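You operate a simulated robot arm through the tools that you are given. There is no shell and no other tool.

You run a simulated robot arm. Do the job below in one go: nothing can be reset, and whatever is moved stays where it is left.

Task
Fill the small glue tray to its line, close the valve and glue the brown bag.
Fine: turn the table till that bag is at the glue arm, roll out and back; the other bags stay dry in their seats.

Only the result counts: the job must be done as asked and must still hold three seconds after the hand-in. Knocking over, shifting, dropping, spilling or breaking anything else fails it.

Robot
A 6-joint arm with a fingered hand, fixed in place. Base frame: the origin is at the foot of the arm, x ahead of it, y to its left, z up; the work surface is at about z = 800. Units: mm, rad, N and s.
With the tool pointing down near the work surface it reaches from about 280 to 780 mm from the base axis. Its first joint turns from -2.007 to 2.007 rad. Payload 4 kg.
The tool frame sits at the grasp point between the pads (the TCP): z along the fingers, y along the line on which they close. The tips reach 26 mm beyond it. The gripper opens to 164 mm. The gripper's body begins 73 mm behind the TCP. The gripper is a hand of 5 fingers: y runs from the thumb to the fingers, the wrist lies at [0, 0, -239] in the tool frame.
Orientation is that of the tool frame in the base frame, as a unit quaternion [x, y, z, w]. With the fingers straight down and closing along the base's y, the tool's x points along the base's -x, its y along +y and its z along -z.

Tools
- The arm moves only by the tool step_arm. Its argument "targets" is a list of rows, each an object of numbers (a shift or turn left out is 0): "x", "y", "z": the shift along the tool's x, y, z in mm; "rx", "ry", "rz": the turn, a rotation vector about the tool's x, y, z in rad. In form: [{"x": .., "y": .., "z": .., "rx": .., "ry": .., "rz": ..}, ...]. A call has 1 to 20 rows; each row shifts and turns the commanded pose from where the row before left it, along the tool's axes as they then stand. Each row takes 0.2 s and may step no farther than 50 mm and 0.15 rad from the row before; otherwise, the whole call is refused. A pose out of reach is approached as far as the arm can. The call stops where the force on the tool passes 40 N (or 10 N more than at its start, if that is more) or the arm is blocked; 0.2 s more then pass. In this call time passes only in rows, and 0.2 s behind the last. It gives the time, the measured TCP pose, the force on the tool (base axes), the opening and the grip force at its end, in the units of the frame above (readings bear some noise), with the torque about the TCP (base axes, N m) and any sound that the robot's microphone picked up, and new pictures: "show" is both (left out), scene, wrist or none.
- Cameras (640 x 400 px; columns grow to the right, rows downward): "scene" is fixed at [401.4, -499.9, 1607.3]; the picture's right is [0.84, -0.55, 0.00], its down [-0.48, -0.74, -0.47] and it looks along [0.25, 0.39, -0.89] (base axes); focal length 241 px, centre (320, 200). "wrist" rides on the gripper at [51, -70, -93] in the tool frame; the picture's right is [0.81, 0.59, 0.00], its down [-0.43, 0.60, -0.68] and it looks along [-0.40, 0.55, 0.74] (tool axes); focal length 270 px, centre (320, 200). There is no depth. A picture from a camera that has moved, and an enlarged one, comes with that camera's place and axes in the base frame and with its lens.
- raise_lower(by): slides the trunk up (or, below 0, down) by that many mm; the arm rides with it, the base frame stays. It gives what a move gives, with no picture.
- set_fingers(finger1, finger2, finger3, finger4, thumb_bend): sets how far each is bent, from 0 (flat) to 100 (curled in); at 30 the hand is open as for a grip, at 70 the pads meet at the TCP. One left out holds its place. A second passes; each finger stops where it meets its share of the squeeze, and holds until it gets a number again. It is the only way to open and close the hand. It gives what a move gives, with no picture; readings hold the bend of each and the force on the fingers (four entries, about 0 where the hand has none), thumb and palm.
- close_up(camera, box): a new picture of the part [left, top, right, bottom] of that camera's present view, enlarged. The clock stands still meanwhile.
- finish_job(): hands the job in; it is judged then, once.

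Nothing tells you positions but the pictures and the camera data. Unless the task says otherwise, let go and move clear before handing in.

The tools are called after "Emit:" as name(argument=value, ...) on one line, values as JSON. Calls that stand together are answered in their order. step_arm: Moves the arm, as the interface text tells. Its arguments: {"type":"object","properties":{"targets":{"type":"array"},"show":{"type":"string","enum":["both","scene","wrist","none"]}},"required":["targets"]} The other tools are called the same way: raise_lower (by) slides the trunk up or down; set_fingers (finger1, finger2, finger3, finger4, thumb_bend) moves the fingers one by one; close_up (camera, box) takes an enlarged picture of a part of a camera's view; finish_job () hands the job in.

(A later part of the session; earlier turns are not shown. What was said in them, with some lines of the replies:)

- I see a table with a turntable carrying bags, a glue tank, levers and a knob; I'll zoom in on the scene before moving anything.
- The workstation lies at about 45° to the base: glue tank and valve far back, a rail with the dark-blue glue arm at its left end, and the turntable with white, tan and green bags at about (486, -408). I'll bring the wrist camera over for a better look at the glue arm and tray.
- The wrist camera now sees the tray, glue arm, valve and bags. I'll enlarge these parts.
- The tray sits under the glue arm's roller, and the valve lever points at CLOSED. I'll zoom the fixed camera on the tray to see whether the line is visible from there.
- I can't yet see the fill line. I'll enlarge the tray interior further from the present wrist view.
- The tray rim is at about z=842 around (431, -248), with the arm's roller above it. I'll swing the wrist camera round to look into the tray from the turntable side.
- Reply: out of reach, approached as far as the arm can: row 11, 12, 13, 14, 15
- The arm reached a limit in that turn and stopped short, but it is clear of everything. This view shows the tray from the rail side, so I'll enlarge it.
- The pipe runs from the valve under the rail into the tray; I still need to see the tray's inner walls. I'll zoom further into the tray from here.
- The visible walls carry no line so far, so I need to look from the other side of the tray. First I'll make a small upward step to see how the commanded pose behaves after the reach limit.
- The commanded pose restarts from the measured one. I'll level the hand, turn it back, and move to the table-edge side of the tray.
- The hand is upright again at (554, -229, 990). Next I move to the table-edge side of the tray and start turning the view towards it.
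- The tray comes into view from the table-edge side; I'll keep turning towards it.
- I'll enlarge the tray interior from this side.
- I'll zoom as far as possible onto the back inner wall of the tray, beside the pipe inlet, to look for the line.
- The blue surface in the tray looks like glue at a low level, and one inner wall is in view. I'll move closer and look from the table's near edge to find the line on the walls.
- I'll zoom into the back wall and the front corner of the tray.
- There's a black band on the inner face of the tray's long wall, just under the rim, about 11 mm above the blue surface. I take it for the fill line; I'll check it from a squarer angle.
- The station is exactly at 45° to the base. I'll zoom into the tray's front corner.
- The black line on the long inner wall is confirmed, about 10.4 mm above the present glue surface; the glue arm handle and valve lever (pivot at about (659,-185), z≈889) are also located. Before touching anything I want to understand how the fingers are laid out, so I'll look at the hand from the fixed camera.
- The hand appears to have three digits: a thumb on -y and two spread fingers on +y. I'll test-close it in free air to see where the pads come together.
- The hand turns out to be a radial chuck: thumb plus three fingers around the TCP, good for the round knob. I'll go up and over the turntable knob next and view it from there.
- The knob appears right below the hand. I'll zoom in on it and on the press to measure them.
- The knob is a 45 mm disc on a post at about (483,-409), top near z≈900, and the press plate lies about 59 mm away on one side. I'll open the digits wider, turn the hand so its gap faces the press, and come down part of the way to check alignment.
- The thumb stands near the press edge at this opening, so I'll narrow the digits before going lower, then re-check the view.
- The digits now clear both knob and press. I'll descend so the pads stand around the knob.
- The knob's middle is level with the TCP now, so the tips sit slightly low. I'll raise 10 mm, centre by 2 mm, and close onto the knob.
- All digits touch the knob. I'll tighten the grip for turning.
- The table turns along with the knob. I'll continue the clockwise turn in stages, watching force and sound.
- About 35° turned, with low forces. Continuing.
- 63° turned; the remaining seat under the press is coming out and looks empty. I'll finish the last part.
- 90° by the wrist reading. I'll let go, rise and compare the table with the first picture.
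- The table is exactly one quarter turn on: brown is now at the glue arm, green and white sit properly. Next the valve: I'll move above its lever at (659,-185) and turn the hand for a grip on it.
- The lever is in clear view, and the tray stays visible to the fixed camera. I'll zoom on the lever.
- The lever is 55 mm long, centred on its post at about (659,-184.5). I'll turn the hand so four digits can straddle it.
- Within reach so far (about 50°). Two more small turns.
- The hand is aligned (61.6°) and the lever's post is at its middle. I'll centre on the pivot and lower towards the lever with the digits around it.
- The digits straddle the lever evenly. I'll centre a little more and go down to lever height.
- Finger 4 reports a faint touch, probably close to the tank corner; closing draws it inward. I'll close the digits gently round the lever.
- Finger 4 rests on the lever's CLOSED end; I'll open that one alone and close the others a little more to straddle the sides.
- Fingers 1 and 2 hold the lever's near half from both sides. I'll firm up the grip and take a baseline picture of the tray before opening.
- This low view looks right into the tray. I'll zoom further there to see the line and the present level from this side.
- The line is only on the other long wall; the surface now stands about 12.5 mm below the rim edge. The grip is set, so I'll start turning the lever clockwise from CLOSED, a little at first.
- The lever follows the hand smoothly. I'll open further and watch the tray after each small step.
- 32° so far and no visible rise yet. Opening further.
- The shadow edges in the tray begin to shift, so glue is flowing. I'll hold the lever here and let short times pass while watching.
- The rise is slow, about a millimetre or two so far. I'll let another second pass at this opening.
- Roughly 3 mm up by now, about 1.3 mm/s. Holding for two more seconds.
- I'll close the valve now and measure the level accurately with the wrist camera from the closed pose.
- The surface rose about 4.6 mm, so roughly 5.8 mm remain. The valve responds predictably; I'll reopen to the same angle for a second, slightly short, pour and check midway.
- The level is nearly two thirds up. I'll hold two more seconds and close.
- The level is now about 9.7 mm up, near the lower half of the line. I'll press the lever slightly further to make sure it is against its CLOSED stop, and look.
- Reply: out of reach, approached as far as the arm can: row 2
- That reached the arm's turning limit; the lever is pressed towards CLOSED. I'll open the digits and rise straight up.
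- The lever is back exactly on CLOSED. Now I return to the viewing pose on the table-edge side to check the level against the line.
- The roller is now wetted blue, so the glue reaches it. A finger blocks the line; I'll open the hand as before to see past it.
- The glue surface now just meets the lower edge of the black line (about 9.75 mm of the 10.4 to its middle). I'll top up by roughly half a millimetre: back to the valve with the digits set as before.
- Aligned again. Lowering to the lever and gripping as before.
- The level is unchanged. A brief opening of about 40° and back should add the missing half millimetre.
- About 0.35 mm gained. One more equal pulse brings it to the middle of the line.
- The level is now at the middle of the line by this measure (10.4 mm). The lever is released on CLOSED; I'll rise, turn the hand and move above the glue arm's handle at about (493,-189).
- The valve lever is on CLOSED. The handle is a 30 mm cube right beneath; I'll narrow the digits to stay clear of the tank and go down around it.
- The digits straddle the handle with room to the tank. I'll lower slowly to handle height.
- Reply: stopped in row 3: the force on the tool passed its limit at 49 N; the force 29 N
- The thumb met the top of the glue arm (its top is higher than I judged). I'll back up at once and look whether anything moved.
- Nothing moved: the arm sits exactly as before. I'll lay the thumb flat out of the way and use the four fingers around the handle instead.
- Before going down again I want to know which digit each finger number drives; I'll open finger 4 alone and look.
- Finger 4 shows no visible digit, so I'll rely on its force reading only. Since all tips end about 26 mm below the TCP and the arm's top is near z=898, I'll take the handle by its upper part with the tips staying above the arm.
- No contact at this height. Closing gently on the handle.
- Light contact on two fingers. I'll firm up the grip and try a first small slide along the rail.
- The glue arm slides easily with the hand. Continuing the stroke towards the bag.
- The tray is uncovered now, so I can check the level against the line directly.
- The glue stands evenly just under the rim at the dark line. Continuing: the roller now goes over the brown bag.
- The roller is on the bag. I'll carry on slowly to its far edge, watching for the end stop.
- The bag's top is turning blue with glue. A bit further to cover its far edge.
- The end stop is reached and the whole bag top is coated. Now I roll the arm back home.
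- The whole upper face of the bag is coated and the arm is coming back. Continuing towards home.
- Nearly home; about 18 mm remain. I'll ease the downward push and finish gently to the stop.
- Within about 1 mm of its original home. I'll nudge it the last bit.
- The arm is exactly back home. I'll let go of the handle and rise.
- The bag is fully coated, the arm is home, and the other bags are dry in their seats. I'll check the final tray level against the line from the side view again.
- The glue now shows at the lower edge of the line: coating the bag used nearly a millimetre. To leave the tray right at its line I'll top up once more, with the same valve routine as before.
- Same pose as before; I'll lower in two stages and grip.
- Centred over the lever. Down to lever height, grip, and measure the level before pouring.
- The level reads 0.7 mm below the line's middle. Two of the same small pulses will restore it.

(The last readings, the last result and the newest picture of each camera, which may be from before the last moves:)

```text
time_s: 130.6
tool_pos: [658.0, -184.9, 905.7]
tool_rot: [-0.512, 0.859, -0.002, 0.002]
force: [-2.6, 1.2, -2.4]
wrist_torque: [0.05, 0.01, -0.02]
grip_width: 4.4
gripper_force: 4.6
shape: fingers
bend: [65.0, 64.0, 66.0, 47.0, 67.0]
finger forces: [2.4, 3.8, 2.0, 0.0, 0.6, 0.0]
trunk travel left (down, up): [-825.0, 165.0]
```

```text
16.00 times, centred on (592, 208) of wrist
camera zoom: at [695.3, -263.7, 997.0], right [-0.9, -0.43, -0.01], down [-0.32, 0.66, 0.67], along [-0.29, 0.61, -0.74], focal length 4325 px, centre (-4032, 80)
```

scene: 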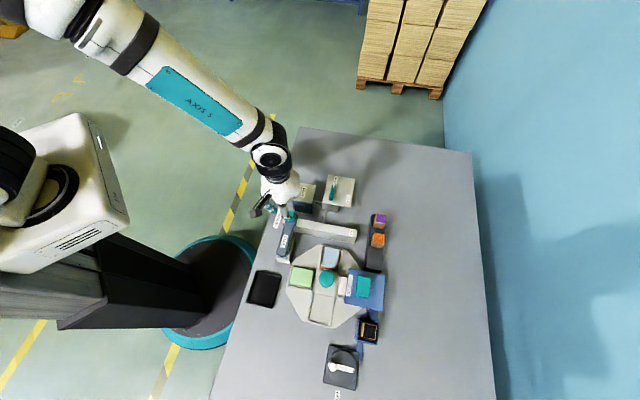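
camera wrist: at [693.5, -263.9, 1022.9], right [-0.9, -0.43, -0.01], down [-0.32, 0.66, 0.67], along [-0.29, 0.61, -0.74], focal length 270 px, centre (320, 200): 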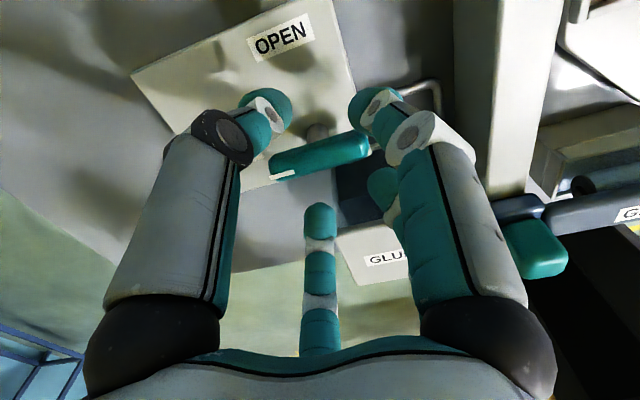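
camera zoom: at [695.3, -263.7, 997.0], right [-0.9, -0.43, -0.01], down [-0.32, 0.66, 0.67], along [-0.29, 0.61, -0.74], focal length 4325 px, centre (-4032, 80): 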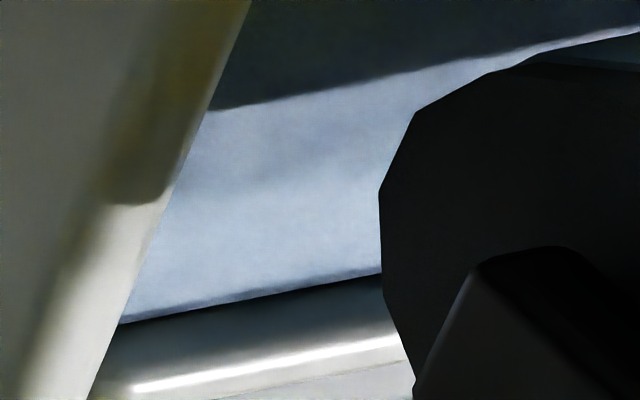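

The level is back at the middle of the line. I'll press the lever lightly to its CLOSED stop, release and rise.

Emit:
step_arm(targets=[{"rz": -0.035}], show="none")

Emit:
set_fingers(finger1=55, finger2=55, finger3=55, thumb_bend=55)

Emit:
step_arm(targets=[{"z": -15}, {"z": -30}, {"z": -30}, {"z": -30}, {"rz": 0.13}, {"rz": 0.13}, {"rz": 0.13}, {"rz": 0.13}, {"rz": 0.13}, {"rz": 0.13}, {"rz": 0.13}, {"rz": 0.13}], show="scene")

Emit:
close_up(camera="scene", box=[290, 160, 370, 210])

```text
time_s: 131.0
tool_pos: [658.4, -185.4, 903.8]
tool_rot: [-0.526, 0.85, -0.002, 0.002]
force: [-2.7, 0.8, -3.3]
wrist_torque: [0.01, 0.04, -0.01]
grip_width: 4.1
gripper_force: 4.5
shape: fingers
bend: [65.0, 64.0, 66.0, 47.0, 67.0]
finger forces: [2.2, 4.0, 1.5, 0.0, 0.7, 0.0]
trunk travel left (down, up): [-825.0, 165.0]
```

```text
time_s: 132.0
tool_pos: [657.7, -184.6, 904.7]
tool_rot: [-0.526, 0.85, -0.002, 0.003]
force: [0.7, -0.9, 0.7]
wrist_torque: [-0.01, -0.02, -0.02]
grip_width: 29.4
gripper_force: 0.2
shape: fingers
bend: [55.0, 55.0, 55.0, 47.0, 55.0]
finger forces: [0.0, 0.0, 0.0, 0.1, 0.0, 0.1]
trunk travel left (down, up): [-825.0, 165.0]
```

```text
time_s: 134.6
tool_pos: [658.3, -185.0, 1010.7]
tool_rot: [-0.032, 0.999, -0.001, 0.004]
force: [0.7, -0.3, 0.6]
wrist_torque: [0.01, 0.02, 0.0]
grip_width: 29.7
gripper_force: 0.0
shape: fingers
bend: [55.0, 55.0, 55.0, 47.0, 55.0]
finger forces: [0.0, 0.0, 0.0, 0.1, 0.0, 0.0]
trunk travel left (down, up): [-825.0, 165.0]
```

scene: 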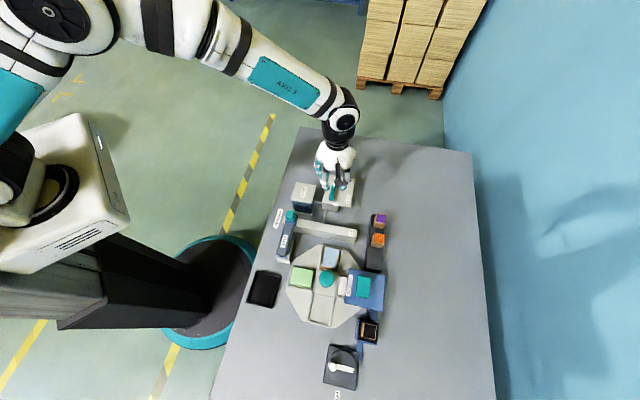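

```text
8.00 times, centred on (330, 185) of scene
camera zoom: at [401.4, -499.9, 1607.3], right [0.84, -0.55, 0.0], down [-0.48, -0.74, -0.47], along [0.25, 0.39, -0.89], focal length 1925 px, centre (240, 320)
```

zoom: 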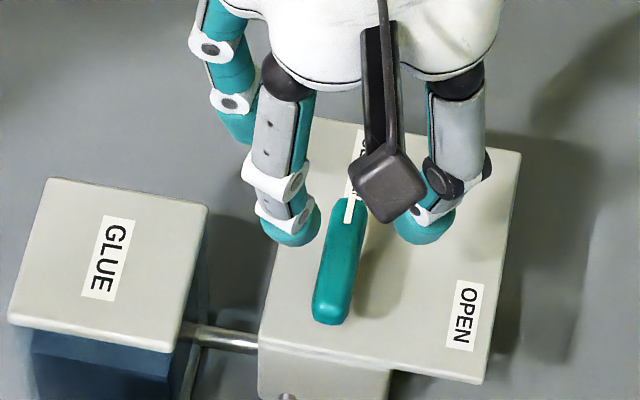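

The valve is closed. I'll take one last direct look at the line from the side view.

Emit:
step_arm(targets=[{"rz": 0.064}, {"x": 46.6, "y": -2}, {"x": 46.6, "y": -2}, {"x": 46.6, "y": -2}, {"x": 46.6, "y": -2}, {"x": 46.6, "y": -2}, {"x": 46.6, "y": -2}, {"x": 46.6, "y": -2}], show="none")

Emit:
step_arm(targets=[{"rz": 0.133}, {"rz": 0.133}, {"rz": 0.133}, {"rz": 0.133}, {"rz": 0.133}, {"rz": 0.133}, {"rz": 0.133}, {"rz": 0.133}, {"rz": 0.133}, {"rz": 0.133}, {"rz": 0.133}, {"rz": 0.133}, {"rz": 0.133}, {"z": 26}, {"z": 26}], show="none")

Emit:
set_fingers(finger1=30, finger2=30, finger3=30, finger4=30, thumb_bend=30)

Emit:
close_up(camera="wrist", box=[308, 200, 348, 225])

Emit:
close_up(camera="wrist", box=[260, 160, 420, 260])

```text
time_s: 136.4
tool_pos: [331.0, -199.4, 1007.0]
tool_rot: [-0.002, 1.0, -0.001, 0.004]
force: [-0.1, -0.3, -0.5]
wrist_torque: [0.05, 0.0, -0.02]
grip_width: 29.7
gripper_force: 0.2
shape: fingers
bend: [55.0, 55.0, 55.0, 47.0, 55.0]
finger forces: [0.0, 0.0, 0.0, 0.1, 0.0, 0.0]
trunk travel left (down, up): [-825.0, 165.0]
```

```text
time_s: 139.6
tool_pos: [333.2, -200.7, 956.8]
tool_rot: [0.759, 0.651, 0.002, 0.002]
force: [0.2, -0.3, 0.5]
wrist_torque: [-0.03, 0.01, 0.01]
grip_width: 29.6
gripper_force: 0.0
shape: fingers
bend: [55.0, 55.0, 55.0, 47.0, 55.0]
finger forces: [0.1, 0.0, 0.1, 0.0, 0.1, 0.0]
trunk travel left (down, up): [-825.0, 165.0]
```

```text
time_s: 140.6
tool_pos: [332.6, -200.8, 955.5]
tool_rot: [0.76, 0.65, 0.002, 0.003]
force: [0.5, 0.4, 0.2]
wrist_torque: [0.01, 0.02, 0.03]
grip_width: 90.2
gripper_force: 0.0
shape: fingers
bend: [30.0, 30.0, 30.0, 30.0, 30.0]
finger forces: [0.0, 0.1, 0.0, 0.1, 0.0, 0.1]
trunk travel left (down, up): [-825.0, 165.0]
```

```text
16.00 times, centred on (328, 212) of wrist
camera zoom: at [271.7, -140.4, 1048.3], right [0.71, 0.71, 0.0], down [0.52, -0.52, 0.68], along [0.49, -0.48, -0.73], focal length 4325 px, centre (192, 0)
```

zoom: 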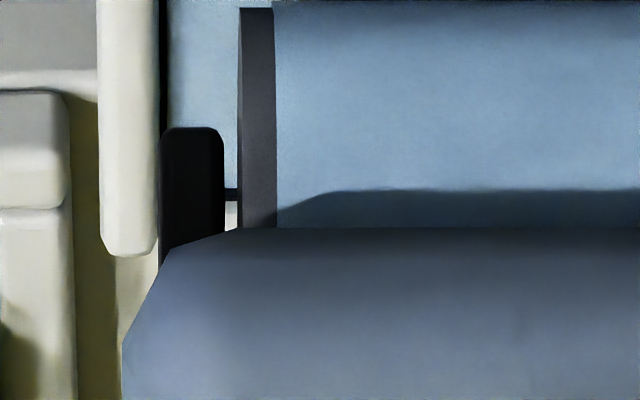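

```text
4.00 times, centred on (340, 210) of wrist
camera zoom: at [271.7, -140.4, 1048.3], right [0.71, 0.71, 0.0], down [0.52, -0.52, 0.68], along [0.49, -0.48, -0.73], focal length 1081 px, centre (240, 160)
```

zoom: 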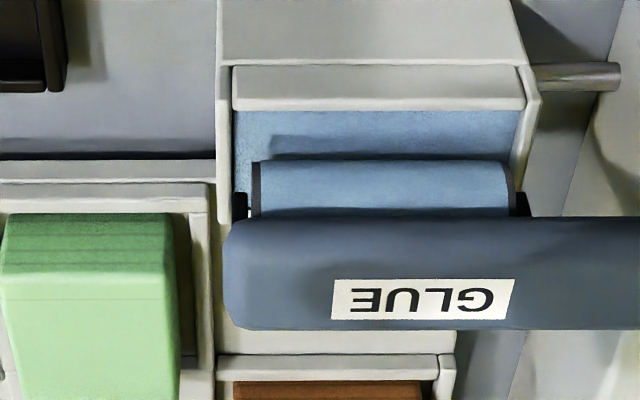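

The glue surface now cuts across the black line near its middle. I'll lift the hand well clear and take a last look at everything.

Emit:
step_arm(targets=[{"z": -40}, {"z": -45}, {"z": -45}, {"z": -45}], show="both")

Emit:
close_up(camera="scene", box=[256, 165, 416, 265])

Emit:
close_up(camera="scene", box=[240, 230, 400, 330])

Emit:
close_up(camera="scene", box=[312, 242, 352, 267])

```text
time_s: 141.6
tool_pos: [331.3, -197.7, 1130.7]
tool_rot: [0.759, 0.651, 0.002, 0.003]
force: [-0.4, 0.2, 0.4]
wrist_torque: [-0.02, 0.0, 0.0]
grip_width: 90.7
gripper_force: 0.1
shape: fingers
bend: [30.0, 30.0, 30.0, 30.0, 30.0]
finger forces: [0.0, 0.0, 0.1, 0.0, 0.1, 0.0]
trunk travel left (down, up): [-825.0, 165.0]
camera wrist: at [270.4, -138.0, 1221.5], right [0.71, 0.71, 0.0], down [0.52, -0.52, 0.68], along [0.49, -0.48, -0.73], focal length 270 px, centre (320, 200)
```

scene: 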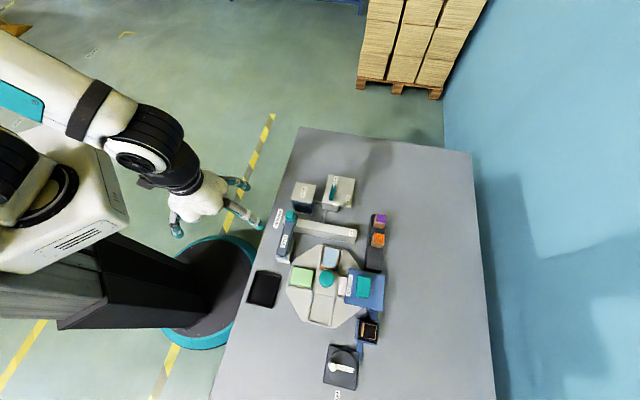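
wrist: 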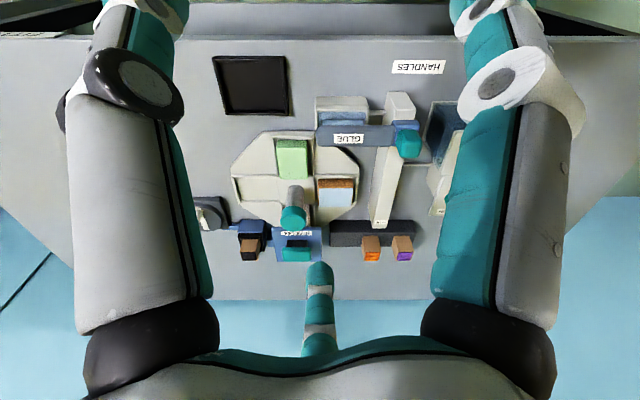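

```text
4.00 times, centred on (336, 215) of scene
camera zoom: at [401.4, -499.9, 1607.3], right [0.84, -0.55, 0.0], down [-0.48, -0.74, -0.47], along [0.25, 0.39, -0.89], focal length 962 px, centre (256, 140)
```

zoom: 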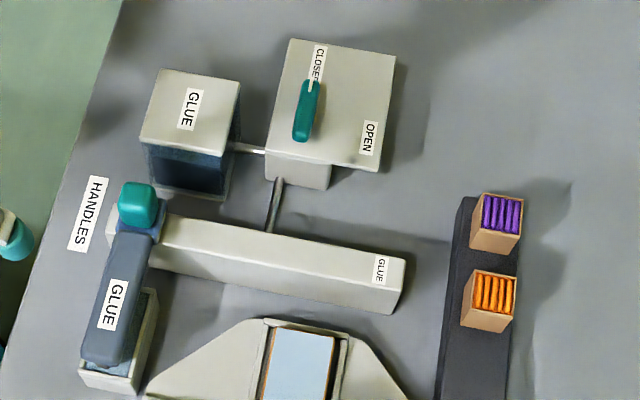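

```text
4.00 times, centred on (320, 280) of scene
camera zoom: at [401.4, -499.9, 1607.3], right [0.84, -0.55, 0.0], down [-0.48, -0.74, -0.47], along [0.25, 0.39, -0.89], focal length 962 px, centre (320, -120)
```

zoom: 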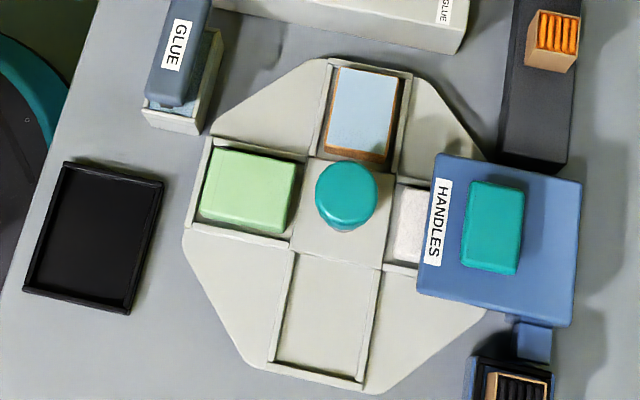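

```text
16.00 times, centred on (332, 254) of scene
camera zoom: at [401.4, -499.9, 1607.3], right [0.84, -0.55, 0.0], down [-0.48, -0.74, -0.47], along [0.25, 0.39, -0.89], focal length 3850 px, centre (128, -672)
```

zoom: 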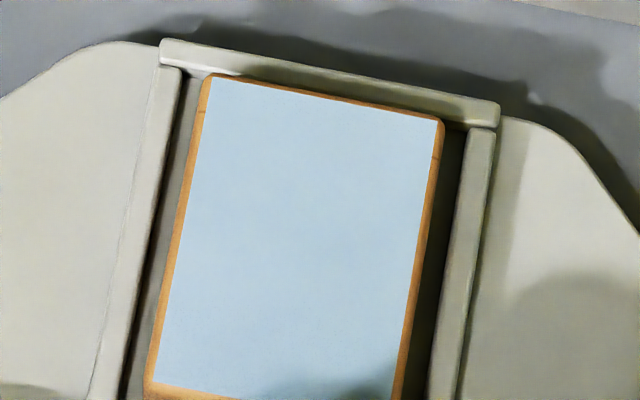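

Everything is in place. The brown bag is evenly coated in its seat at the glue arm, and the green and white bags are dry in their seats. The glue arm is home, the valve is on CLOSED, the tray is at its line, and the hand is clear, so I'm handing the job in.

Emit:
finish_job()

```text
The job is handed in.
```

The job is done and handed in. The brown bag is glued, the small glue tray is filled to its line, and the valve is closed.

- **Tray:** Coating the bag used a little under a millimetre of glue, so I topped the tray up once afterwards. The glue surface now crosses the black line close to its middle.
- **Valve:** The lever is back on CLOSED.
- **Brown bag:** I turned the table a quarter turn to bring it to the glue arm, then rolled out to the end stop and back. The top of the bag is evenly coated.
- **Other bags:** The green and white bags stayed dry and in their seats.
- **Glue arm:** It is back at its starting place. While I was first reaching for its handle, the thumb pressed on top of the arm with about 49 N. I backed off at once, and the pictures showed nothing had moved.

The hand is open and clear of the table.
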